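You operate a simulated robot arm through the tools that you are given. There is no shell and no other tool. Be economical: measure what you need, move in short steps, check, and stop when the job is done.

You run a simulated robot arm. Do the job below in one go: nothing can be reset, and whatever is moved stays where it is left.

TASK
Set the fan cabinet's five dials to 2, then switch the fan on.

The check looks at the end state, three seconds after you hand in, the way a careful person would. Anything else that was tipped, shoved, dropped, spilled or broken makes it a failure.

THE ROBOT
A 7-joint arm with a two-finger gripper on a trunk, on a base that drives. Base frame: it is fixed to the floor where the robot stands at the start and does not move with it; the origin is under the middle of the robot, x ahead of it, y to its left, z up. Units: m, rad, N and s.
With the tool pointing down near the work surface it reaches from about 0.28 to 0.74 m from the robot's upright axis, wherever it stands. Its first joint turns from -2.897 to 2.897 rad. Places, roughly: black dial [0, -0.6, 0.9]; blue dial [0.2, -0.5, 0.9]; fan cabinet [0.4, -0.6, 0.8]; green dial [0.3, -0.5, 0.9]; green lamp [-0.7, 3.3, 0]; red switch [0.6, -0.3, 0.7]; white dial [0.6, -0.3, 0.9]; yellow dial [0.5, -0.4, 0.9]. Payload 1.71 kg.
The TCP is the grasp point between the finger pads, 0.02 m short of the fingertips. In the tool frame z runs along the fingers and y along their closing line. The gripper opens to 0.096 m. The gripper's body begins 0.113 m behind the TCP.
Orientation is told as [roll, pitch, yaw] about the base's x, y, z axes, in that order, counted from this pose: with the fingers straight down and closing along the base's y, the tool's x points along the base's -x, its y along +y and its z along -z.

THE INTERFACE
- The arm moves only by the tool send_rows. Its arguments are lists of equal length, an entry for each row: "turn": the turn, a rotation vector about the base's x, y, z in units of 120 degrees (1.0 is 120 degrees), a list of three; "dp": the shift along the base's x, y, z in units of 250 mm (1.0 is 250 mm), a list of three; "claw": the finger opening in m, from 0 to 0.096. In form: {"turn": [[rx, ry, rz], ...], "dp": [[dx, dy, dz], ...], "claw": [claw, ...]}. A call has 1 to 10 rows; each row is the pose to reach, as a shift and turn from the pose commanded when the call began. A call with a number of a shift or a turn outside -1 to 1 is refused whole. Each row takes 0.2 s and may step no farther than 0.05 m and 0.15 rad from the row before; otherwise, or with a gripper value out of range, the whole call is refused. Where a pose cannot be reached the arm comes as near as it can. A force on the tool above 60 N (or 10 N above the force at the start of the call, whichever is more), or a blocked arm, ends the call early, and 0.2 s more pass. Each finger travels about 0.153 m/s and halts on what it meets, pressing with about 30 N; the grip force reading is that of the motor and also rises with nothing between the fingers. The clock runs only during rows and for 0.2 s after the last one: add rows that repeat a pose to give the fingers time. It gives the time, the measured TCP pose, the force on the tool (base axes), the opening and the grip force at its end, in the units of the frame above (readings bear some noise), with the torque about the TCP (base axes, N m) and any sound that the robot's microphone picked up.
- Cameras (640 x 400 px; columns grow to the right, rows downward): "scene" is now at [0.0004, 0.0682, 1.5909]; the picture's right is [-0.91, -0.43, 0.01], its down [-0.29, 0.60, -0.75] and it looks along [0.31, -0.68, -0.67] (base axes); focal length 280 px, centre (320, 200). "wrist" rides on the gripper at [0.066, 0.014, -0.145] in the tool frame; the picture's right is [-0.21, 0.98, 0.00], its down [-0.88, -0.18, -0.44] and it looks along [-0.43, -0.09, 0.90] (tool axes); focal length 275 px, centre (320, 200). There is no depth. A picture from a camera that has moved, and an enlarged one, comes with that camera's place and axes in the base frame and with its lens. The place of the scene camera against the robot may be out by one fixed shift of up to 0.018 m in any direction.
- snapshot(camera): a new picture of that camera. It takes no simulated time.
- slide_trunk(by): slides the trunk up (or, below 0, down) by that many m; the arm and the scene camera ride with it, the base frame stays. It gives what a move gives, with no picture.
- drive_base(legs): drives the robot by 1 to 6 legs, each [ahead, turn to the left] in m and rad, along the robot's own axes; the way and the turn of a leg run together, so that a leg with both is an arc; at most 1.5 m and 3.142 rad a leg. The arm and the cameras ride along, it lands a little off, and it stops where it bumps. It gives what a move gives.
- turn_head(pan, tilt): turns the head with the scene camera to pan (to the left, within 2.705 rad either way) and tilt (down, from -0.506 to 1.204), counted from straight ahead of the robot. It gives what a move gives.
- zoom(camera, box): a new picture of the part [left, top, right, bottom] of that camera's present view, enlarged. It takes no simulated time.
- close_job(): hands the job in; it is judged then, once.

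Work in short steps. Places have to be worked out from the pictures, the camera data and where the tool is seen: move nearer, look again, correct. Check each grasp and each placing, and mend what went wrong. You have 120 turns and 78 pictures in all, those below and enlarged ones among them. Open the gripper and draw the arm clear of the work before you hand the job in, unless the task says otherwise; then end with one line.

The tools are called after "Request:" by a JSON object that holds its "method" and its "body". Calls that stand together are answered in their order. send_rows: Moves the arm, as the interface text tells. Its arguments: {"type":"object","properties":{"turn":{"type":"array"},"dp":{"type":"array"},"claw":{"type":"array"}},"required":["turn","dp","claw"]} The other tools are called the same way: slide_trunk (by) slides the trunk up or down; drive_base (legs) drives the base; turn_head (pan, tilt) turns the head that bears the scene camera; snapshot (camera) takes a picture; zoom (camera, box) takes an enlarged picture of a part of a camera's view; close_job () hands the job in.

At the start:

```text
t: 0.0
position: [0.2255, -0.3771, 1.1386]
tool_rot: [0.001, -0.002, -0.001]
wrist_force: [-0.4, 0.0, 0.5]
wrist_torque: [0.01, -0.02, -0.01]
grip_width: 0.0961
grip_force: 0.1
trunk travel left (down, up): [-0.175, 0.211]
robot x, y, heading: [0.0036, -0.0017, -0.002]
head pan, tilt: [-1.131, 0.721]
```

scene: 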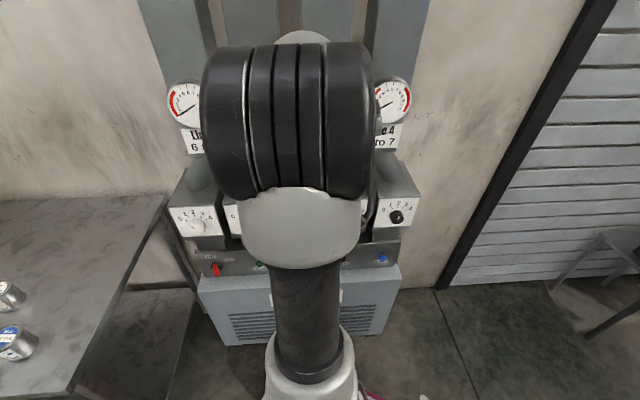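
wrist: 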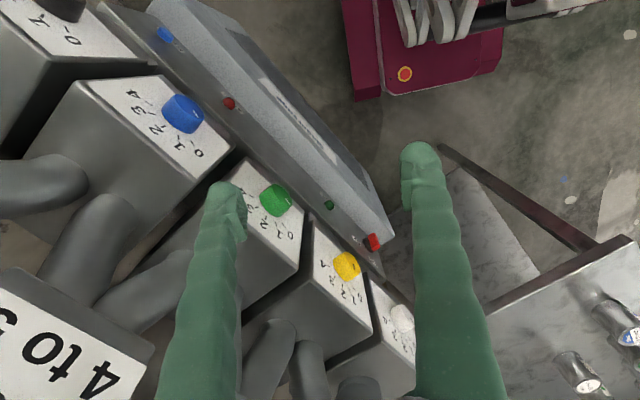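

The arm blocks part of the scene camera. I'll look closer at the dials in both views.

Request:
{"method": "zoom", "body": {"camera": "wrist", "box": [80, 60, 440, 380]}}

Request:
{"method": "zoom", "body": {"camera": "scene", "box": [160, 160, 440, 335]}}

```text
1.25 times, centred on (260, 220) of wrist
camera zoom: at [0.1592, -0.3623, 1.2833], right [0.21, 0.98, 0.0], down [0.88, -0.18, 0.44], along [0.43, -0.09, -0.9], focal length 344 px, centre (395, 175)
```

zoom: 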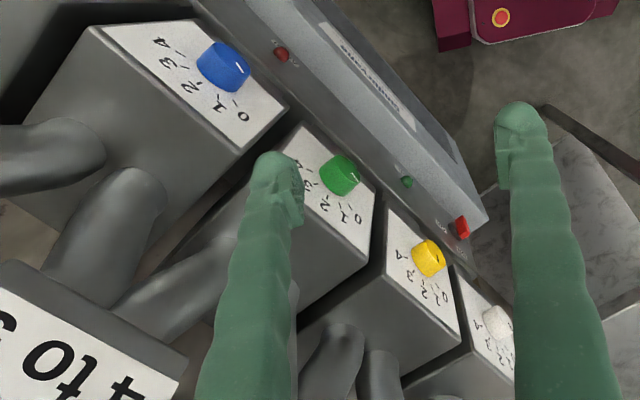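

```text
2.29 times, centred on (300, 248) of scene
camera zoom: at [0.0004, 0.0682, 1.5909], right [-0.91, -0.43, 0.01], down [-0.29, 0.6, -0.75], along [0.31, -0.68, -0.67], focal length 639 px, centre (366, 91)
```

zoom: 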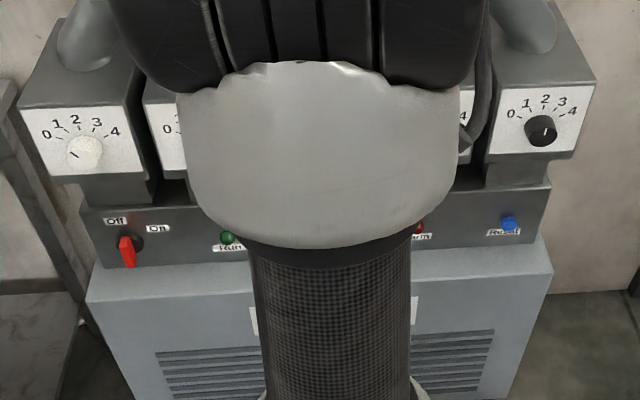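

Judging from the two views, the dials sit in a line at z≈0.95, from black (0.04,-0.61) to white (0.59,-0.31), and the panel is yawed about 29°. I'll tilt the tool about 45° towards the panel at a standoff, so the wrist camera faces the dials.

Request:
{"method": "send_rows", "body": {"turn": [[-0.055, -0.03, 0], [-0.11, -0.06, 0], [-0.165, -0.09, 0], [-0.22, -0.12, 0], [-0.275, -0.15, 0], [-0.33, -0.18, 0]], "dp": [[0.01, 0.04, 0], [0.02, 0.08, 0], [0.04, 0.12, 0], [0.06, 0.17, 0], [0.06, 0.2, 0], [0.06, 0.24, 0]], "claw": [0.096, 0.096, 0.096, 0.096, 0.096, 0.096]}}

Request:
{"method": "snapshot", "body": {"camera": "wrist"}}

Request:
{"method": "snapshot", "body": {"camera": "scene"}}

```text
t: 1.6
position: [0.2099, -0.3163, 1.075]
tool_rot: [-0.568, -0.282, 0.091]
wrist_force: [1.0, 0.9, 0.0]
wrist_torque: [-0.01, 0.01, -0.01]
grip_width: 0.0961
grip_force: 0.0
trunk travel left (down, up): [-0.175, 0.211]
robot x, y, heading: [-0.0007, 0.0027, -0.001]
head pan, tilt: [-1.131, 0.721]
stopped in row 6: the arm was blocked; the commanded pose is now the measured one
```

```text
73 pictures are left
camera wrist: at [0.1073, -0.2343, 1.1674], right [0.27, 0.85, -0.45], down [0.7, 0.15, 0.7], along [0.66, -0.5, -0.56], focal length 275 px, centre (320, 200)
```

wrist: 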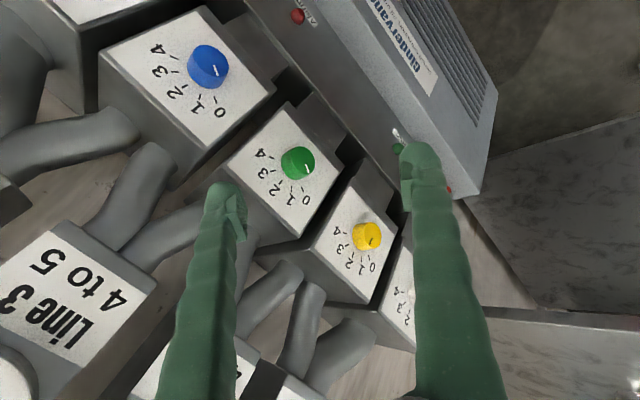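

```text
72 pictures are left
camera scene: at [-0.0013, 0.0685, 1.5909], right [-0.89, -0.45, 0.01], down [-0.31, 0.59, -0.75], along [0.33, -0.67, -0.67], focal length 280 px, centre (320, 200)
```

scene: 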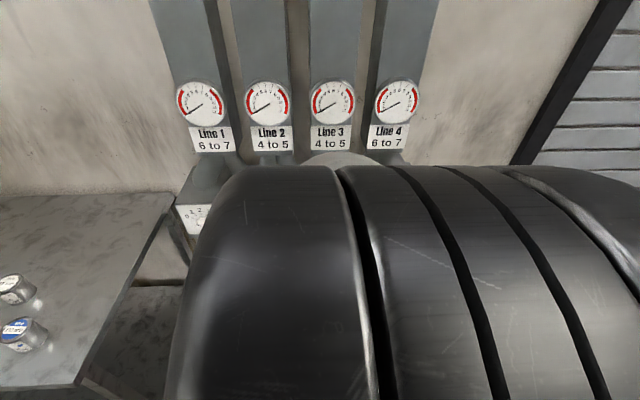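

The arm got blocked by its own limits because the robot stands too close to the panel. I'll look behind the robot before backing off.

Request:
{"method": "turn_head", "body": {"pan": 2.07, "tilt": 0.8}}

Request:
{"method": "snapshot", "body": {"camera": "scene"}}

Request:
{"method": "turn_head", "body": {"pan": -0.4, "tilt": 1.1}}

Request:
{"method": "snapshot", "body": {"camera": "scene"}}

```text
t: 4.3
position: [0.2132, -0.3151, 1.0763]
tool_rot: [-0.57, -0.276, 0.093]
wrist_force: [0.1, 0.4, -0.1]
wrist_torque: [0.04, 0.0, 0.01]
grip_width: 0.0961
grip_force: 0.1
trunk travel left (down, up): [-0.175, 0.211]
robot x, y, heading: [-0.0016, 0.001, 0.004]
head pan, tilt: [2.07, 0.799]
```

```text
71 pictures are left
camera scene: at [0.0042, 0.0742, 1.5844], right [-0.87, -0.49, 0.01], down [-0.36, 0.62, -0.69], along [0.33, -0.61, -0.72], focal length 280 px, centre (320, 200)
```

scene: 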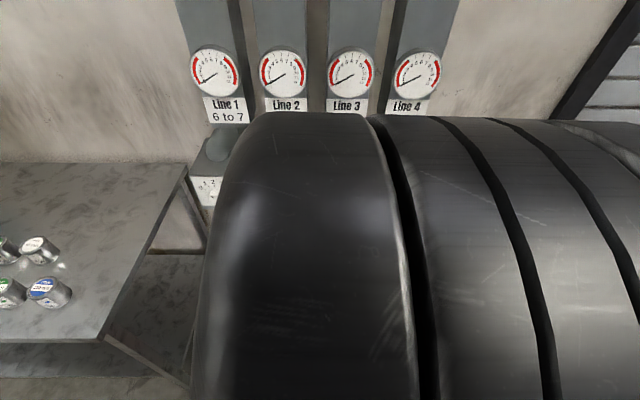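

```text
t: 6.6
position: [0.2129, -0.3161, 1.0752]
tool_rot: [-0.569, -0.277, 0.092]
wrist_force: [-0.5, 0.0, -0.4]
wrist_torque: [-0.03, -0.01, -0.01]
grip_width: 0.096
grip_force: 0.0
trunk travel left (down, up): [-0.175, 0.211]
robot x, y, heading: [-0.0036, 0.0016, -0.003]
head pan, tilt: [-0.4, 1.1]
```

```text
70 pictures are left
camera scene: at [-0.0027, 0.0907, 1.5627], right [-0.85, -0.53, 0.01], down [-0.48, 0.76, -0.45], along [0.22, -0.39, -0.89], focal length 280 px, centre (320, 200)
```

scene: 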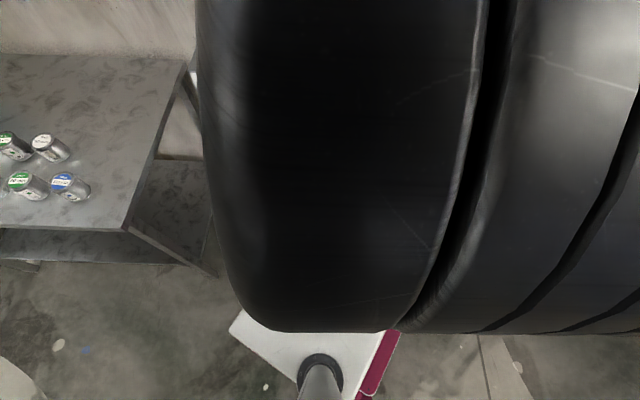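

The head only tilts in the pictures and does not pan. I'll back off along -x, away from both table and cabinet, then shift sideways and face the panel, in stages.

Request:
{"method": "drive_base", "body": {"legs": [[-0.13, 0]]}}

Request:
{"method": "turn_head", "body": {"pan": -1.131, "tilt": 0.8}}

Request:
{"method": "snapshot", "body": {"camera": "wrist"}}

Request:
{"method": "snapshot", "body": {"camera": "scene"}}

```text
t: 7.9
position: [0.0993, -0.3201, 1.0854]
tool_rot: [-0.594, -0.277, 0.101]
wrist_force: [-0.7, 0.5, 0.0]
wrist_torque: [0.01, -0.1, 0.12]
grip_width: 0.0959
grip_force: 0.1
trunk travel left (down, up): [-0.175, 0.211]
robot x, y, heading: [-0.1294, -0.0005, 0.002]
head pan, tilt: [-0.4, 1.1]
```

```text
t: 9.0
position: [0.0888, -0.3218, 1.0879]
tool_rot: [-0.594, -0.288, 0.101]
wrist_force: [-0.1, 0.3, 0.3]
wrist_torque: [-0.05, -0.02, 0.01]
grip_width: 0.096
grip_force: 0.1
trunk travel left (down, up): [-0.175, 0.211]
robot x, y, heading: [-0.1303, 0.0019, 0.004]
head pan, tilt: [-1.131, 0.799]
```

```text
69 pictures are left
camera wrist: at [-0.0152, -0.2369, 1.1776], right [0.27, 0.84, -0.47], down [0.69, 0.17, 0.7], along [0.67, -0.51, -0.54], focal length 275 px, centre (320, 200)
```

wrist: 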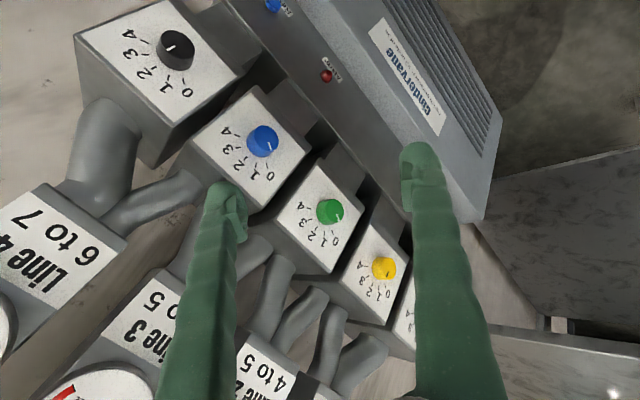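

```text
68 pictures are left
camera scene: at [-0.1632, 0.0714, 1.5841], right [-0.9, -0.43, 0.0], down [-0.3, 0.65, -0.7], along [0.3, -0.63, -0.72], focal length 280 px, centre (320, 200)
```

scene: 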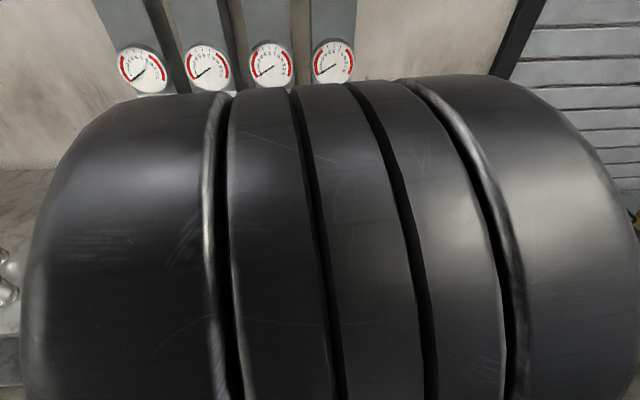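

The camera view is getting clearer and nothing was bumped. I'll continue with the sideways shift and then the turn to face the panel.

Request:
{"method": "drive_base", "body": {"legs": [[-0.07, 0], [0, 0.7], [0.2, 0], [0, -1.765]]}}

Request:
{"method": "snapshot", "body": {"camera": "wrist"}}

```text
t: 18.5
position: [-0.2069, -0.2187, 1.0818]
tool_rot: [-0.584, -0.286, -0.943]
wrist_force: [0.4, -0.2, 0.4]
wrist_torque: [0.0, -0.02, -0.01]
grip_width: 0.0959
grip_force: 0.1
trunk travel left (down, up): [-0.175, 0.211]
robot x, y, heading: [-0.0416, 0.1305, -1.039]
head pan, tilt: [-1.131, 0.799]
```

```text
67 pictures are left
camera wrist: at [-0.1898, -0.0862, 1.1716], right [0.87, 0.2, -0.46], down [0.49, -0.52, 0.7], along [-0.1, -0.83, -0.55], focal length 275 px, centre (320, 200)
```

wrist: 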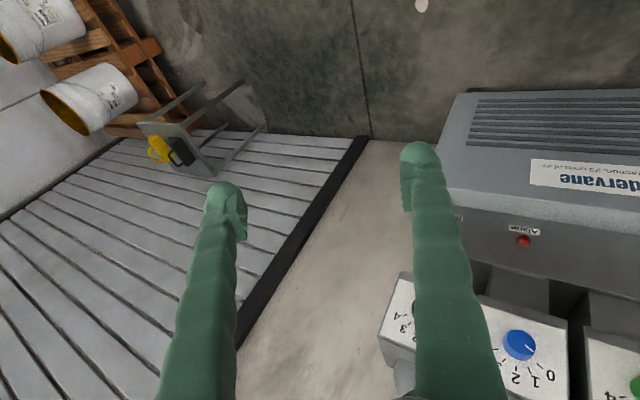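

The robot now faces the panel with the arm off to the right. I'll try the head straight ahead for a clear scene view.

Request:
{"method": "turn_head", "body": {"pan": 0.0, "tilt": 0.75}}

Request:
{"method": "snapshot", "body": {"camera": "scene"}}

```text
t: 19.9
position: [-0.2121, -0.2046, 1.0722]
tool_rot: [-0.561, -0.28, -0.95]
wrist_force: [0.0, -0.6, -0.2]
wrist_torque: [0.0, -0.01, -0.02]
grip_width: 0.0961
grip_force: 0.1
trunk travel left (down, up): [-0.175, 0.211]
robot x, y, heading: [-0.0404, 0.1293, -1.034]
head pan, tilt: [0.0, 0.75]
```

```text
66 pictures are left
camera scene: at [0.0353, 0.1556, 1.5883], right [-0.89, 0.46, 0.01], down [0.31, 0.61, -0.73], along [-0.34, -0.64, -0.69], focal length 280 px, centre (320, 200)
```

scene: 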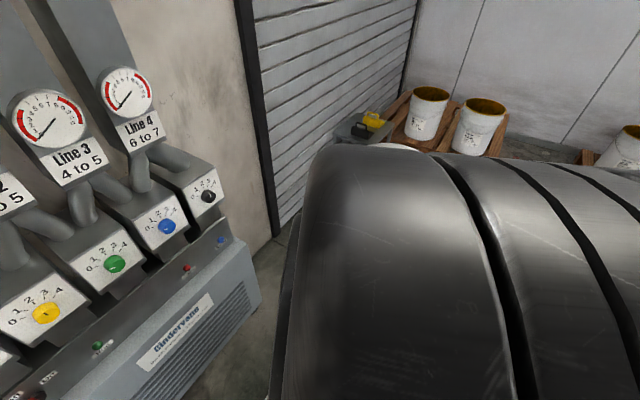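

Pan stays blocked, likely by the raised elbow. I'll swing the tool in front of the panel, facing it, and then look with the wrist camera.

Request:
{"method": "send_rows", "body": {"turn": [[0, 0, 0.05], [0, 0, 0.1], [0, 0, 0.15], [0, 0, 0.2], [0, 0, 0.25]], "dp": [[0.17, -0.04, 0.02], [0.34, -0.08, 0.04], [0.51, -0.12, 0.06], [0.68, -0.16, 0.08], [0.85, -0.2, 0.1]], "claw": [0.096, 0.096, 0.096, 0.096, 0.096]}}

Request:
{"method": "send_rows", "body": {"turn": [[0, 0, 0.05], [0, 0, 0.1], [0, 0, 0.15], [0, 0, 0.2], [0, 0, 0.25]], "dp": [[0.17, -0.03, 0.0], [0.34, -0.06, 0.0], [0.51, -0.09, 0.0], [0.68, -0.12, 0.0], [0.85, -0.15, 0.0]], "claw": [0.096, 0.096, 0.096, 0.096, 0.096]}}

Request:
{"method": "snapshot", "body": {"camera": "wrist"}}

Request:
{"method": "turn_head", "body": {"pan": 0.5, "tilt": 0.75}}

Request:
{"method": "snapshot", "body": {"camera": "scene"}}

```text
t: 20.7
position: [-0.0565, -0.2318, 1.1191]
tool_rot: [-0.622, -0.341, -0.494]
wrist_force: [-0.8, -0.7, 0.5]
wrist_torque: [0.0, -0.05, 0.07]
grip_width: 0.096
grip_force: 0.0
out of reach, approached as far as the arm can: row 1, 2, 3
trunk travel left (down, up): [-0.175, 0.211]
robot x, y, heading: [-0.0394, 0.1339, -1.037]
head pan, tilt: [0.0, 0.75]
stopped in row 4: the arm was blocked; the commanded pose is now the measured one
```

```text
t: 21.9
position: [0.1595, -0.2639, 1.1069]
tool_rot: [-0.602, -0.321, 0.024]
wrist_force: [0.1, 0.6, -0.1]
wrist_torque: [0.01, 0.02, 0.02]
grip_width: 0.0957
grip_force: 0.1
out of reach, approached as far as the arm can: row 1
trunk travel left (down, up): [-0.175, 0.211]
robot x, y, heading: [-0.0392, 0.1315, -1.037]
head pan, tilt: [0.0, 0.75]
```

```text
65 pictures are left
camera wrist: at [0.0598, -0.1722, 1.1926], right [0.35, 0.82, -0.46], down [0.68, 0.12, 0.72], along [0.64, -0.57, -0.51], focal length 275 px, centre (320, 200)
```

wrist: 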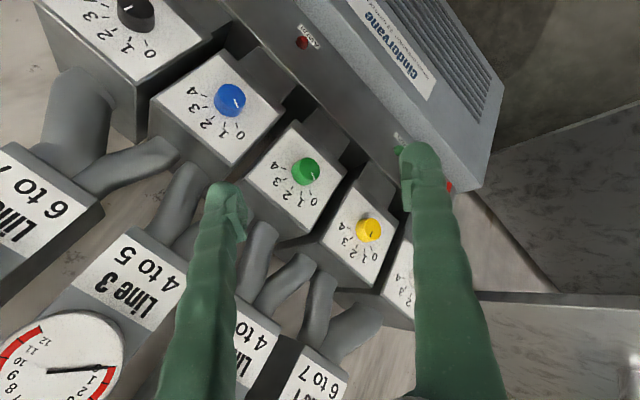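

```text
t: 22.9
position: [0.1593, -0.2641, 1.1082]
tool_rot: [-0.602, -0.323, 0.023]
wrist_force: [-0.3, -0.2, -0.5]
wrist_torque: [0.01, -0.02, 0.0]
grip_width: 0.096
grip_force: 0.1
trunk travel left (down, up): [-0.175, 0.211]
robot x, y, heading: [-0.0367, 0.1352, -1.033]
head pan, tilt: [0.499, 0.75]
```

```text
64 pictures are left
camera scene: at [0.1446, 0.1868, 1.5878], right [-0.51, -0.86, -0.01], down [-0.59, 0.36, -0.72], along [0.62, -0.37, -0.69], focal length 280 px, centre (320, 200)
```

scene: 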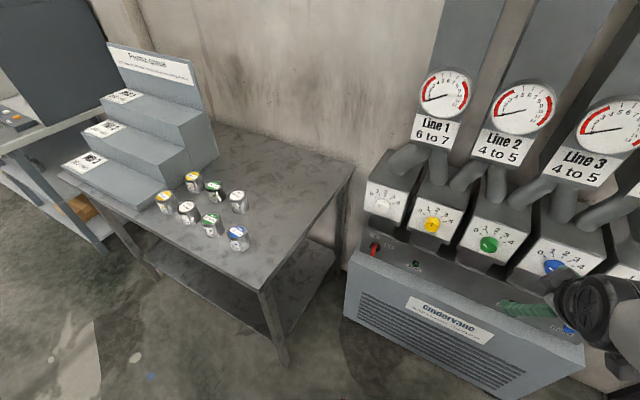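

The head pans freely now. I'll aim it more squarely at the panel and zoom in.

Request:
{"method": "turn_head", "body": {"pan": 0.3, "tilt": 0.8}}

Request:
{"method": "zoom", "body": {"camera": "scene", "box": [220, 130, 480, 292]}}

Request:
{"method": "zoom", "body": {"camera": "wrist", "box": [140, 60, 460, 260]}}

```text
t: 23.6
position: [0.1589, -0.2642, 1.1077]
tool_rot: [-0.603, -0.323, 0.021]
wrist_force: [0.3, -0.2, -0.5]
wrist_torque: [-0.02, -0.05, 0.02]
grip_width: 0.0959
grip_force: 0.2
trunk travel left (down, up): [-0.175, 0.211]
robot x, y, heading: [-0.0409, 0.1322, -1.041]
head pan, tilt: [0.3, 0.799]
```

```text
2.46 times, centred on (350, 211) of scene
camera zoom: at [0.1333, 0.1753, 1.5838], right [-0.67, -0.74, 0.0], down [-0.54, 0.49, -0.69], along [0.51, -0.46, -0.73], focal length 688 px, centre (246, 173)
```

zoom: 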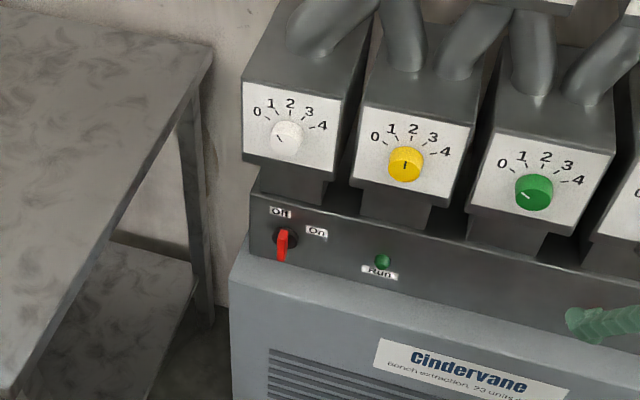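

```text
2.00 times, centred on (300, 160) of wrist
camera zoom: at [0.0587, -0.1716, 1.1928], right [0.35, 0.82, -0.46], down [0.68, 0.12, 0.72], along [0.64, -0.57, -0.51], focal length 551 px, centre (360, 280)
```

zoom: 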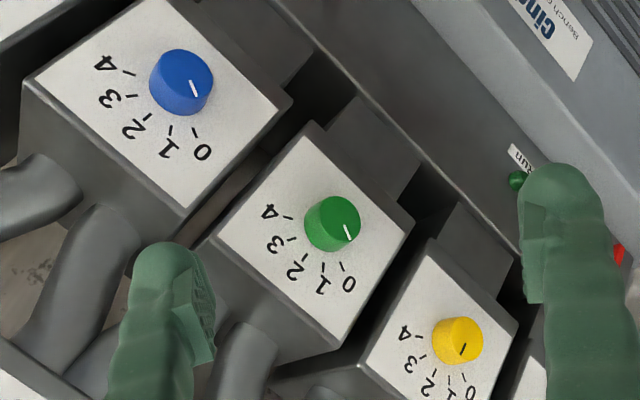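

I need the pointers more precisely, so I'll zoom tightly on the dials.

Request:
{"method": "zoom", "body": {"camera": "scene", "box": [315, 155, 415, 217]}}

Request:
{"method": "zoom", "body": {"camera": "scene", "box": [400, 175, 500, 237]}}

Request:
{"method": "zoom", "body": {"camera": "wrist", "box": [190, 70, 290, 132]}}

Request:
{"method": "zoom", "body": {"camera": "wrist", "box": [80, 0, 180, 62]}}

```text
6.40 times, centred on (365, 186) of scene
camera zoom: at [0.1333, 0.1753, 1.5838], right [-0.67, -0.74, 0.0], down [-0.54, 0.49, -0.69], along [0.51, -0.46, -0.73], focal length 1790 px, centre (32, 290)
```

zoom: 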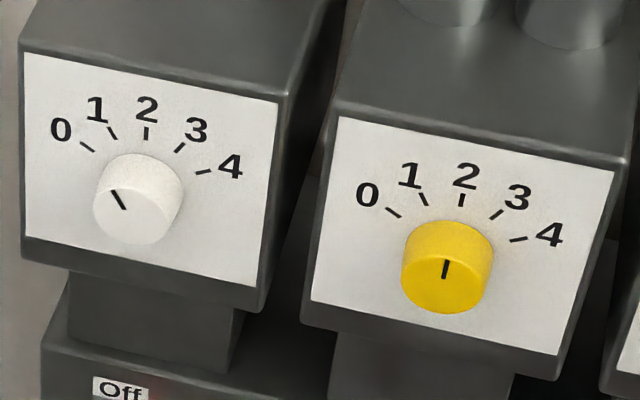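

```text
6.40 times, centred on (450, 206) of scene
camera zoom: at [0.1333, 0.1753, 1.5838], right [-0.67, -0.74, 0.0], down [-0.54, 0.49, -0.69], along [0.51, -0.46, -0.73], focal length 1790 px, centre (-512, 162)
```

zoom: 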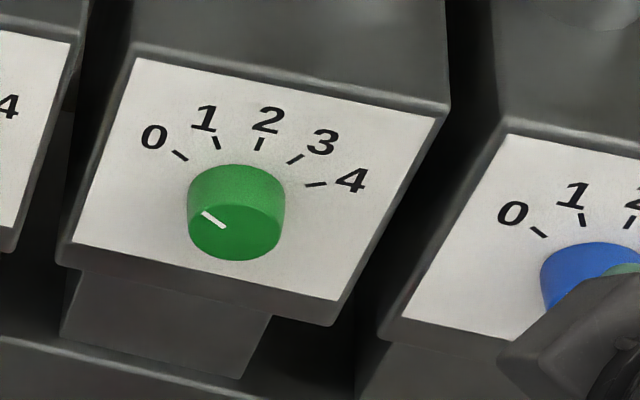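

```text
6.40 times, centred on (240, 101) of wrist
camera zoom: at [0.0587, -0.1716, 1.1928], right [0.35, 0.82, -0.46], down [0.68, 0.12, 0.72], along [0.64, -0.57, -0.51], focal length 1762 px, centre (832, 834)
```

zoom: 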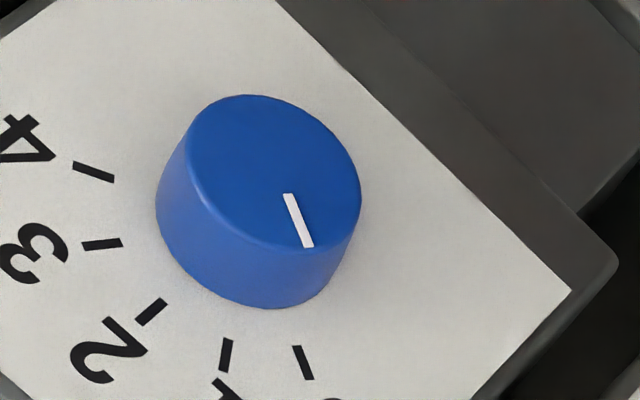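

```text
6.40 times, centred on (130, 31) of wrist
camera zoom: at [0.0587, -0.1716, 1.1928], right [0.35, 0.82, -0.46], down [0.68, 0.12, 0.72], along [0.64, -0.57, -0.51], focal length 1762 px, centre (1536, 1282)
```

zoom: 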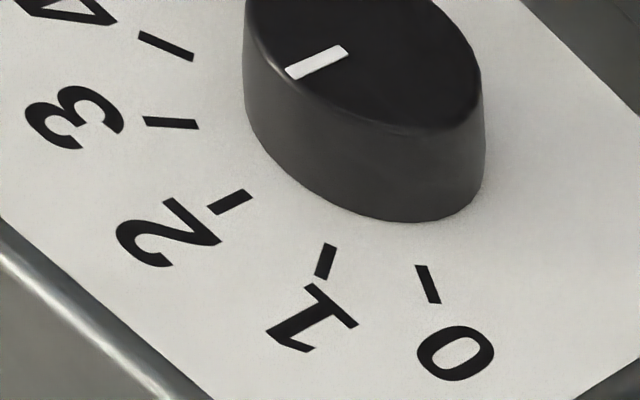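

From the geometry, the faces are vertical with 30° per step. White reads 1, yellow about 2, green 0, blue 0 and black about 2. I'll bring the tool level at a standoff before the green dial.

Request:
{"method": "send_rows", "body": {"turn": [[-0.048, -0.023, 0.003], [-0.096, -0.047, 0.006], [-0.144, -0.07, 0.009], [-0.192, -0.094, 0.012], [-0.24, -0.117, 0.015], [-0.288, -0.14, 0.018], [-0.336, -0.164, 0.021], [-0.384, -0.187, 0.024]], "dp": [[0.035, -0.023, -0.06], [0.07, -0.045, -0.12], [0.1, -0.07, -0.19], [0.14, -0.09, -0.25], [0.17, -0.11, -0.31], [0.21, -0.13, -0.38], [0.24, -0.16, -0.44], [0.28, -0.18, -0.51]], "claw": [0.096, 0.096, 0.096, 0.096, 0.096, 0.096, 0.096, 0.096]}}

Request:
{"method": "snapshot", "body": {"camera": "wrist"}}

Request:
{"method": "snapshot", "body": {"camera": "scene"}}

```text
t: 25.4
position: [0.247, -0.33, 0.9711]
tool_rot: [-1.571, -0.511, 0.498]
wrist_force: [0.1, 0.4, 0.1]
wrist_torque: [-0.01, 0.05, 0.02]
grip_width: 0.096
grip_force: 0.1
out of reach, approached as far as the arm can: row 2, 3, 4, 5, 6, 7, 8
trunk travel left (down, up): [-0.175, 0.211]
robot x, y, heading: [-0.0405, 0.1301, -1.036]
head pan, tilt: [0.3, 0.799]
```

```text
57 pictures are left
camera wrist: at [0.1321, -0.2253, 0.9262], right [0.58, 0.31, -0.75], down [0.38, 0.71, 0.59], along [0.72, -0.63, 0.29], focal length 275 px, centre (320, 200)
```

wrist: 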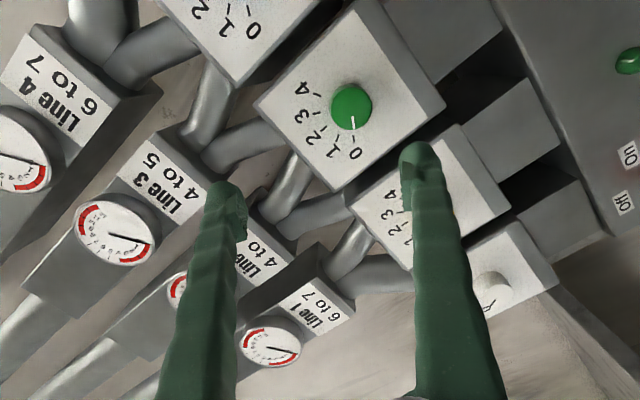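

```text
56 pictures are left
camera scene: at [0.1333, 0.1745, 1.5837], right [-0.67, -0.74, -0.01], down [-0.54, 0.49, -0.69], along [0.51, -0.46, -0.73], focal length 280 px, centre (320, 200)
```

scene: 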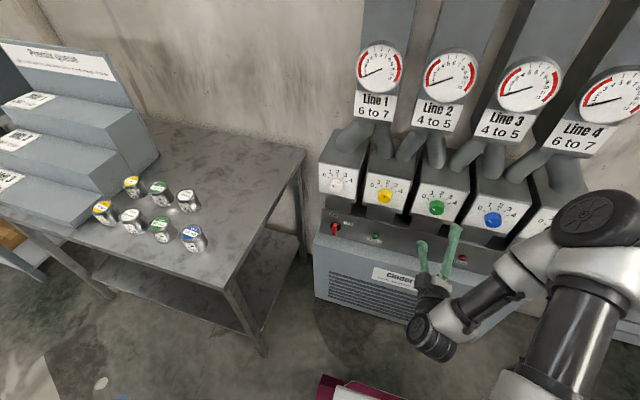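

The tool is now level and facing the panel. Wrist triangulation puts the green knob top at about (0.311,-0.456,0.925), so I'll move to about 5 cm in front of it on its axis.

Request:
{"method": "send_rows", "body": {"turn": [[0, 0, 0], [0, 0, 0], [0, 0, 0], [0, 0, 0]], "dp": [[0.06, -0.1, -0.055], [0.115, -0.2, -0.11], [0.17, -0.3, -0.165], [0.23, -0.408, -0.22]], "claw": [0.096, 0.096, 0.096, 0.096]}}

Request:
{"method": "snapshot", "body": {"camera": "wrist"}}

```text
t: 26.4
position: [0.3019, -0.4334, 0.9138]
tool_rot: [-1.567, -0.509, 0.497]
wrist_force: [0.0, -0.6, -0.6]
wrist_torque: [0.02, 0.03, -0.01]
grip_width: 0.0959
grip_force: 0.0
trunk travel left (down, up): [-0.175, 0.211]
robot x, y, heading: [-0.0418, 0.1307, -1.038]
head pan, tilt: [0.3, 0.799]
```

```text
55 pictures are left
camera wrist: at [0.1879, -0.3288, 0.87], right [0.58, 0.32, -0.75], down [0.38, 0.71, 0.59], along [0.72, -0.63, 0.29], focal length 275 px, centre (320, 200)
```

wrist: 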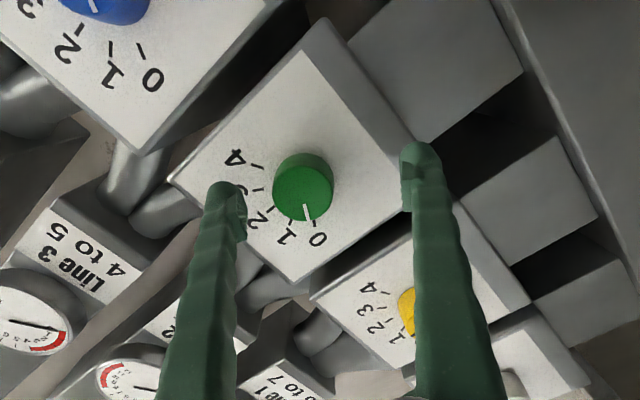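

The knob sits slightly left of the finger midpoint in the image, so I need about +12 mm in z and -4 mm sideways. I'll correct that and advance about 13 mm.

Request:
{"method": "send_rows", "body": {"turn": [[0, 0, 0], [0, 0, 0], [0, 0, 0]], "dp": [[-0.016, -0.009, 0.048], [0.009, -0.054, 0.048], [0.009, -0.054, 0.048]], "claw": [0.096, 0.096, 0.096]}}

Request:
{"method": "snapshot", "body": {"camera": "wrist"}}

Request:
{"method": "zoom", "body": {"camera": "scene", "box": [380, 160, 500, 235]}}

```text
t: 27.2
position: [0.304, -0.4459, 0.9251]
tool_rot: [-1.568, -0.511, 0.499]
wrist_force: [-0.1, -0.1, -0.4]
wrist_torque: [0.01, 0.02, -0.04]
grip_width: 0.0959
grip_force: 0.0
trunk travel left (down, up): [-0.175, 0.211]
robot x, y, heading: [-0.0426, 0.1308, -1.039]
head pan, tilt: [0.3, 0.799]
```

```text
54 pictures are left
camera wrist: at [0.1899, -0.3414, 0.8821], right [0.58, 0.32, -0.75], down [0.38, 0.71, 0.59], along [0.72, -0.63, 0.29], focal length 275 px, centre (320, 200)
```

wrist: 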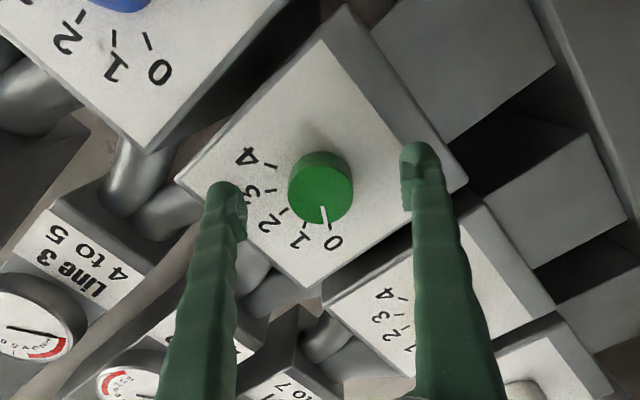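

```text
5.33 times, centred on (440, 198) of scene
camera zoom: at [0.1334, 0.1749, 1.5838], right [-0.67, -0.74, 0.0], down [-0.54, 0.49, -0.69], along [0.51, -0.46, -0.73], focal length 1491 px, centre (-320, 213)
```

zoom: 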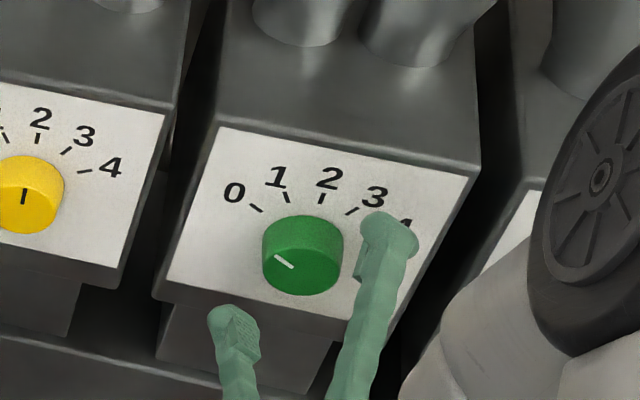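

The knob sits midway between the fingers, with the tips about 12 mm off the face. I'll close on it.

Request:
{"method": "send_rows", "body": {"turn": [[0, 0, 0], [0, 0, 0], [0, 0, 0]], "dp": [[0, 0, 0], [0, 0, 0], [0, 0, 0]], "claw": [0.06, 0.03, 0.03]}}

Request:
{"method": "snapshot", "body": {"camera": "wrist"}}

```text
t: 28.0
position: [0.3048, -0.4472, 0.9261]
tool_rot: [-1.568, -0.512, 0.498]
wrist_force: [-1.4, -1.1, 6.0]
wrist_torque: [-0.05, -0.09, -0.07]
grip_width: 0.0399
grip_force: 34.5
trunk travel left (down, up): [-0.175, 0.211]
robot x, y, heading: [-0.04, 0.1301, -1.037]
head pan, tilt: [0.3, 0.799]
```

```text
52 pictures are left
camera wrist: at [0.1896, -0.3416, 0.8827], right [0.58, 0.32, -0.75], down [0.38, 0.71, 0.59], along [0.72, -0.63, 0.29], focal length 275 px, centre (320, 200)
```

wrist: 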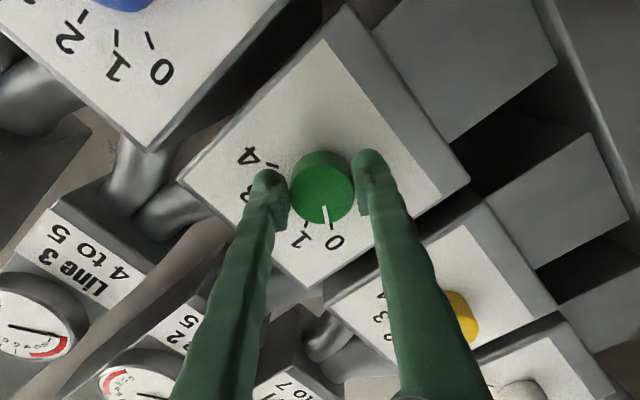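

The 40 mm knob is gripped. I'll turn 30° clockwise, which is positive about the approach axis, and check.

Request:
{"method": "send_rows", "body": {"turn": [[0.0302, -0.0547, 0], [0.0604, -0.1094, 0], [0.0906, -0.1641, 0], [0.1208, -0.2189, 0]], "dp": [[0, 0, 0], [0, 0, 0], [0, 0, 0], [0, 0, 0]], "claw": [0.03, 0.03, 0.03, 0.03]}}

Request:
{"method": "snapshot", "body": {"camera": "wrist"}}

```text
t: 29.0
position: [0.3051, -0.4457, 0.925]
tool_rot: [-1.557, -1.035, 0.493]
wrist_force: [8.4, -4.1, 0.0]
wrist_torque: [0.19, 0.13, -0.04]
grip_width: 0.04
grip_force: 35.2
trunk travel left (down, up): [-0.175, 0.211]
robot x, y, heading: [-0.0403, 0.1331, -1.037]
head pan, tilt: [0.3, 0.799]
```

```text
51 pictures are left
camera wrist: at [0.2161, -0.3267, 0.8618], right [0.83, 0.46, -0.32], down [0.04, 0.52, 0.85], along [0.56, -0.72, 0.41], focal length 275 px, centre (320, 200)
```

wrist: 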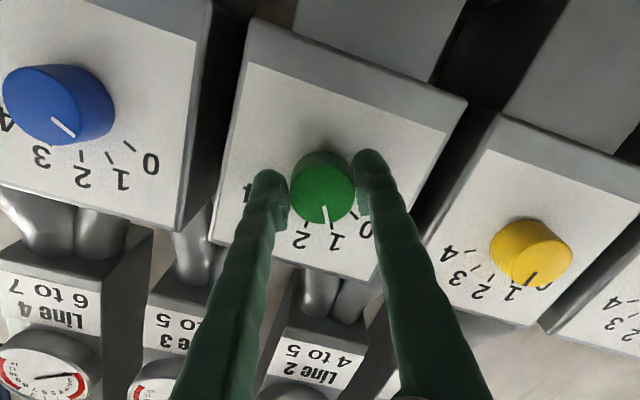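

The knob turns with the grip and now points at 1. I'll turn it another 30°.

Request:
{"method": "send_rows", "body": {"turn": [[0.0302, -0.0547, 0], [0.0604, -0.1094, 0], [0.0906, -0.1641, 0], [0.1208, -0.2189, 0]], "dp": [[0, 0, 0], [0, 0, 0], [0, 0, 0], [0, 0, 0]], "claw": [0.03, 0.03, 0.03, 0.03]}}

Request:
{"method": "zoom", "body": {"camera": "scene", "box": [380, 160, 500, 235]}}

Request:
{"method": "snapshot", "body": {"camera": "wrist"}}

```text
t: 30.0
position: [0.3087, -0.4428, 0.9227]
tool_rot: [-0.766, -1.556, -0.295]
wrist_force: [15.5, 12.4, -12.1]
wrist_torque: [0.35, 0.38, 0.48]
grip_width: 0.0399
grip_force: 34.8
trunk travel left (down, up): [-0.175, 0.211]
robot x, y, heading: [-0.0434, 0.1322, -1.041]
head pan, tilt: [0.3, 0.799]
```

```text
5.33 times, centred on (440, 198) of scene
camera zoom: at [0.1358, 0.1753, 1.5834], right [-0.67, -0.74, 0.0], down [-0.54, 0.49, -0.68], along [0.51, -0.46, -0.73], focal length 1491 px, centre (-320, 213)
```

zoom: 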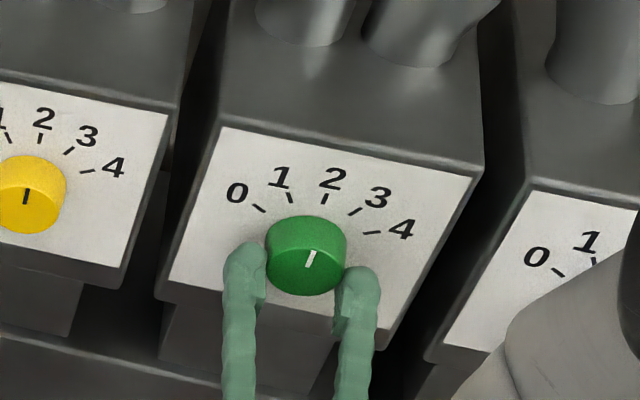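

```text
49 pictures are left
camera wrist: at [0.2484, -0.3085, 0.8592], right [0.86, 0.48, 0.2], down [-0.37, 0.29, 0.88], along [0.36, -0.83, 0.43], focal length 275 px, centre (320, 200)
```

wrist: 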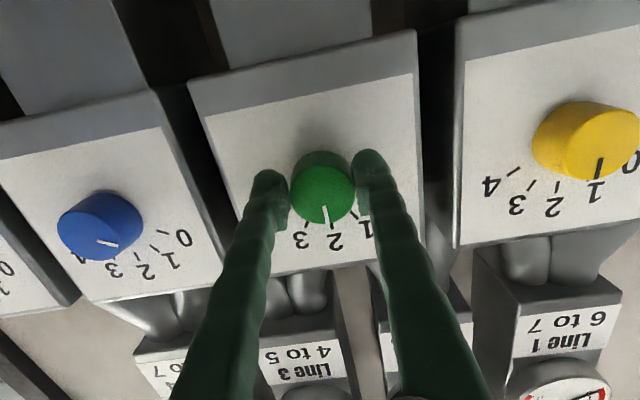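

Green looks to be at or slightly past 2. I'll zoom in tightly to judge.

Request:
{"method": "zoom", "body": {"camera": "scene", "box": [415, 185, 463, 215]}}

Request:
{"method": "zoom", "body": {"camera": "wrist", "box": [280, 140, 376, 260]}}

```text
13.33 times, centred on (439, 200) of scene
camera zoom: at [0.1358, 0.1753, 1.5834], right [-0.67, -0.74, 0.0], down [-0.54, 0.49, -0.68], along [0.51, -0.46, -0.73], focal length 3728 px, centre (-1267, 200)
```

zoom: 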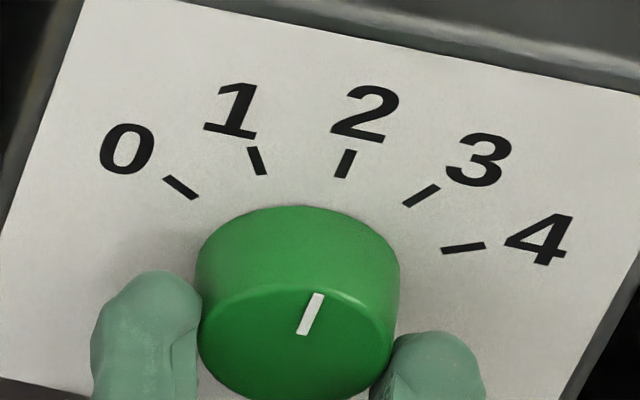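

```text
3.33 times, centred on (328, 200) of wrist
camera zoom: at [0.2484, -0.3085, 0.8592], right [0.86, 0.48, 0.2], down [-0.37, 0.29, 0.88], along [0.36, -0.83, 0.43], focal length 918 px, centre (293, 200)
```

zoom: 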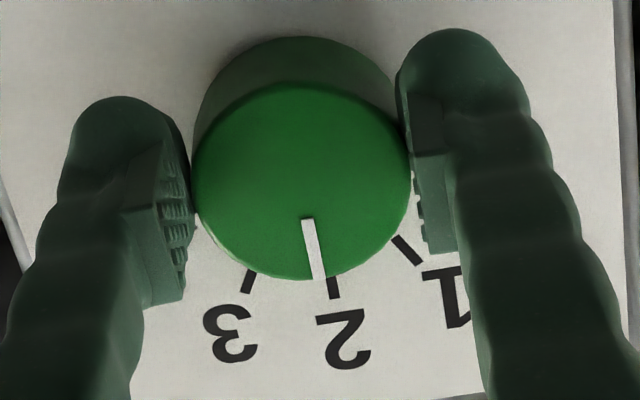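

Green is within a couple of degrees of 2. I'll release it, back off and inspect.

Request:
{"method": "send_rows", "body": {"turn": [[0, 0, 0], [0, 0, 0], [0, 0, 0], [0, 0, 0]], "dp": [[0, 0, 0], [0, 0, 0], [-0.08, 0.14, 0], [-0.155, 0.28, 0]], "claw": [0.07, 0.07, 0.07, 0.07]}}

Request:
{"method": "snapshot", "body": {"camera": "wrist"}}

Request:
{"method": "zoom", "body": {"camera": "scene", "box": [415, 185, 463, 215]}}

```text
t: 31.0
position: [0.2649, -0.377, 0.9246]
tool_rot: [-1.117, -1.556, 0.049]
wrist_force: [-0.1, -0.1, 0.4]
wrist_torque: [0.02, 0.01, -0.01]
grip_width: 0.0699
grip_force: 0.0
trunk travel left (down, up): [-0.175, 0.211]
robot x, y, heading: [-0.0403, 0.1329, -1.039]
head pan, tilt: [0.3, 0.799]
```

```text
46 pictures are left
camera wrist: at [0.2055, -0.2415, 0.8594], right [0.86, 0.47, 0.19], down [-0.36, 0.3, 0.88], along [0.36, -0.83, 0.43], focal length 275 px, centre (320, 200)
```

wrist: 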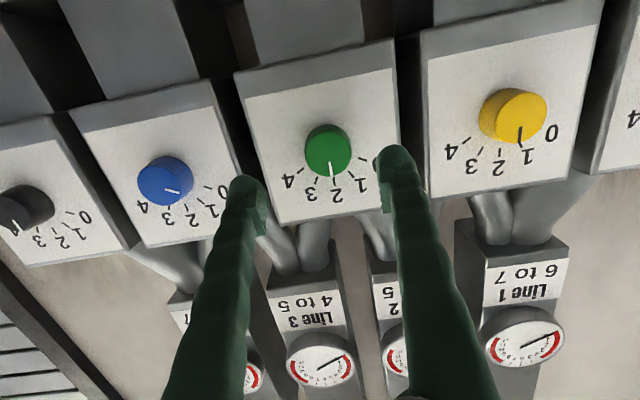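

```text
13.33 times, centred on (439, 200) of scene
camera zoom: at [0.1337, 0.1753, 1.5837], right [-0.67, -0.74, 0.0], down [-0.54, 0.49, -0.69], along [0.51, -0.46, -0.73], focal length 3728 px, centre (-1267, 200)
```

zoom: 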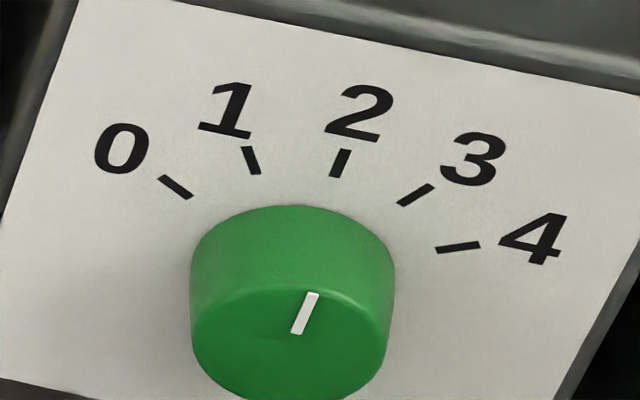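

Green now reads exactly 2. Next I'll check yellow and black in this view.

Request:
{"method": "zoom", "body": {"camera": "wrist", "box": [430, 80, 570, 190]}}

Request:
{"method": "zoom", "body": {"camera": "wrist", "box": [0, 170, 100, 260]}}

```text
3.64 times, centred on (500, 135) of wrist
camera zoom: at [0.2055, -0.2415, 0.8594], right [0.86, 0.47, 0.19], down [-0.36, 0.3, 0.88], along [0.36, -0.83, 0.43], focal length 1001 px, centre (-334, 436)
```

zoom: 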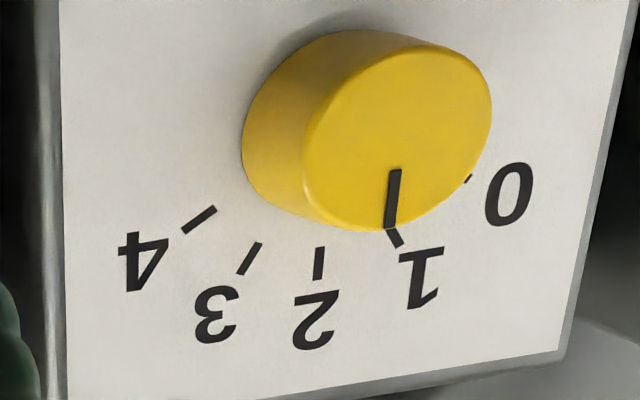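

```text
4.44 times, centred on (50, 215) of wrist
camera zoom: at [0.2055, -0.2415, 0.8594], right [0.86, 0.47, 0.19], down [-0.36, 0.3, 0.88], along [0.36, -0.83, 0.43], focal length 1224 px, centre (1520, 133)
```

zoom: 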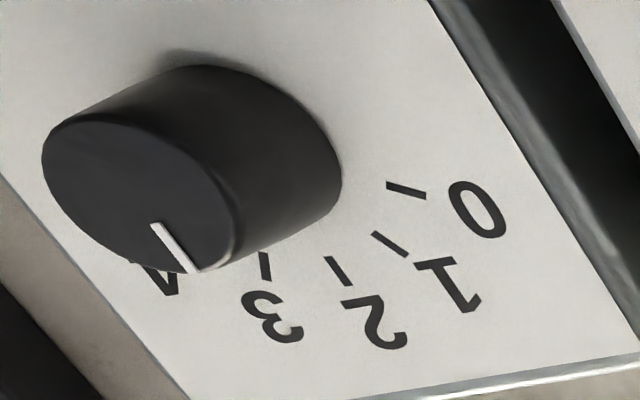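

Yellow is at 2; black is unclear and I'll view it head-on later. Now I'll move to the blue dial at a standoff while turning the wrist back 60°.

Request:
{"method": "send_rows", "body": {"turn": [[-0.0302, 0.0547, 0], [-0.0604, 0.1094, 0], [-0.0906, 0.1641, 0], [-0.1208, 0.2189, 0], [-0.151, 0.2736, 0], [-0.1812, 0.3283, 0], [-0.2114, 0.383, 0], [-0.2415, 0.438, 0]], "dp": [[-0.068, -0.04, 0], [-0.135, -0.08, 0], [-0.203, -0.12, 0], [-0.27, -0.16, 0], [-0.338, -0.2, 0], [-0.406, -0.24, 0], [-0.473, -0.28, 0], [-0.541, -0.32, 0.004]], "claw": [0.096, 0.096, 0.096, 0.096, 0.096, 0.096, 0.096, 0.096]}}

Request:
{"method": "snapshot", "body": {"camera": "wrist"}}

```text
t: 32.8
position: [0.1302, -0.4546, 0.9246]
tool_rot: [-1.565, -0.507, 0.495]
wrist_force: [-0.3, -0.8, 0.2]
wrist_torque: [0.0, -0.02, -0.01]
grip_width: 0.0961
grip_force: 0.1
trunk travel left (down, up): [-0.175, 0.211]
robot x, y, heading: [-0.0386, 0.1325, -1.039]
head pan, tilt: [0.3, 0.799]
```

```text
42 pictures are left
camera wrist: at [0.0168, -0.3504, 0.882], right [0.58, 0.32, -0.75], down [0.38, 0.71, 0.59], along [0.72, -0.63, 0.29], focal length 275 px, centre (320, 200)
```

wrist: 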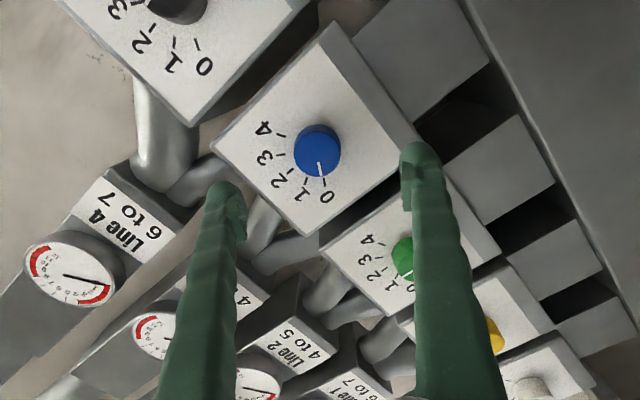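

The blue knob is exactly where predicted, so I'll advance and grip it.

Request:
{"method": "send_rows", "body": {"turn": [[0, 0, 0], [0, 0, 0], [0, 0, 0], [0, 0, 0], [0, 0, 0], [0, 0, 0]], "dp": [[0.05, -0.09, 0.002], [0.1, -0.18, 0.004], [0.143, -0.274, 0.004], [0.143, -0.274, 0.004], [0.143, -0.274, 0.004], [0.143, -0.274, 0.004]], "claw": [0.096, 0.096, 0.096, 0.06, 0.03, 0.03]}}

Request:
{"method": "snapshot", "body": {"camera": "wrist"}}

```text
t: 34.2
position: [0.1663, -0.5251, 0.9287]
tool_rot: [-1.569, -0.509, 0.498]
wrist_force: [-0.1, -3.3, 6.5]
wrist_torque: [0.02, -0.04, -0.21]
grip_width: 0.0398
grip_force: 34.9
trunk travel left (down, up): [-0.175, 0.211]
robot x, y, heading: [-0.0393, 0.1325, -1.04]
head pan, tilt: [0.3, 0.799]
```

```text
41 pictures are left
camera wrist: at [0.0525, -0.42, 0.8838], right [0.58, 0.32, -0.75], down [0.38, 0.71, 0.59], along [0.72, -0.63, 0.29], focal length 275 px, centre (320, 200)
```

wrist: 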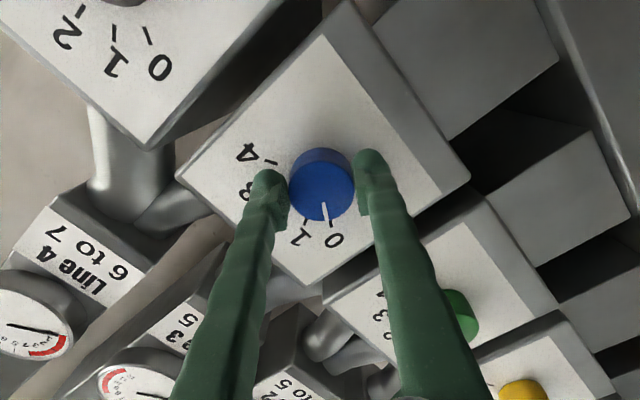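

Gripped the same way as green. I'll turn 60° clockwise in one go.

Request:
{"method": "send_rows", "body": {"turn": [[0.0302, -0.0547, 0], [0.0604, -0.1094, 0], [0.0906, -0.1641, 0], [0.1208, -0.2189, 0], [0.151, -0.2736, 0], [0.1812, -0.3283, 0], [0.2114, -0.383, 0], [0.2415, -0.438, 0]], "dp": [[0, 0, 0], [0, 0, 0], [0, 0, 0], [0, 0, 0], [0, 0, 0], [0, 0, 0], [0, 0, 0], [0, 0, 0]], "claw": [0.03, 0.03, 0.03, 0.03, 0.03, 0.03, 0.03, 0.03]}}

Request:
{"method": "zoom", "body": {"camera": "wrist", "box": [280, 140, 376, 260]}}

```text
t: 36.0
position: [0.1696, -0.5232, 0.9263]
tool_rot: [-0.722, -1.556, -0.339]
wrist_force: [11.1, 7.1, -8.3]
wrist_torque: [0.18, 0.17, 0.41]
grip_width: 0.04
grip_force: 34.9
trunk travel left (down, up): [-0.175, 0.211]
robot x, y, heading: [-0.0417, 0.1321, -1.039]
head pan, tilt: [0.3, 0.799]
```

```text
3.33 times, centred on (328, 200) of wrist
camera zoom: at [0.1099, -0.3878, 0.8616], right [0.86, 0.47, 0.2], down [-0.37, 0.29, 0.88], along [0.36, -0.83, 0.43], focal length 918 px, centre (293, 200)
```

zoom: 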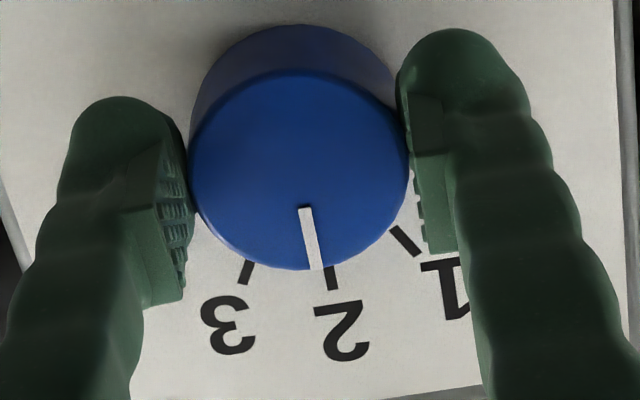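

Blue is at 2. I'll release it, back off and shift in front of black to read it head-on.

Request:
{"method": "send_rows", "body": {"turn": [[0, 0, 0], [0, 0, 0], [0, 0, 0], [0, 0, 0], [0, 0, 0], [0, 0, 0], [0, 0, 0], [0, 0, 0], [0, 0, 0]], "dp": [[0, 0, 0], [0, 0, 0], [-0.065, 0.117, 0], [-0.13, 0.234, 0], [-0.194, 0.35, 0], [-0.33, 0.273, 0], [-0.47, 0.2, 0], [-0.61, 0.12, 0], [-0.748, 0.043, 0]], "claw": [0.07, 0.07, 0.08, 0.096, 0.096, 0.096, 0.096, 0.096, 0.096]}}

Request:
{"method": "snapshot", "body": {"camera": "wrist"}}

```text
t: 38.0
position: [-0.0212, -0.5133, 0.9271]
tool_rot: [-1.067, -1.556, 0.002]
wrist_force: [0.3, 0.2, -0.7]
wrist_torque: [0.01, 0.01, 0.0]
grip_width: 0.096
grip_force: 0.1
trunk travel left (down, up): [-0.175, 0.211]
robot x, y, heading: [-0.0396, 0.133, -1.043]
head pan, tilt: [0.3, 0.799]
```

```text
39 pictures are left
camera wrist: at [-0.0802, -0.3783, 0.8617], right [0.86, 0.47, 0.19], down [-0.36, 0.3, 0.88], along [0.36, -0.83, 0.43], focal length 275 px, centre (320, 200)
```

wrist: 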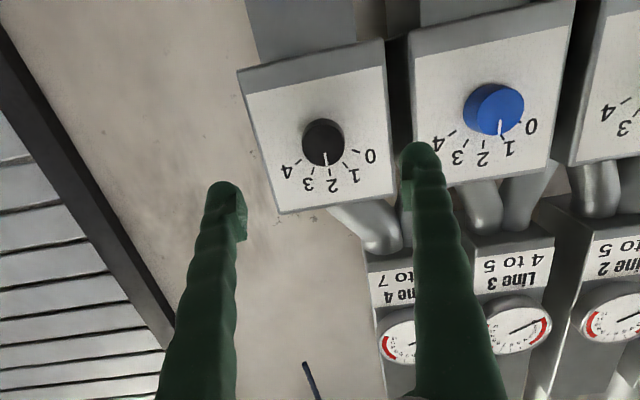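

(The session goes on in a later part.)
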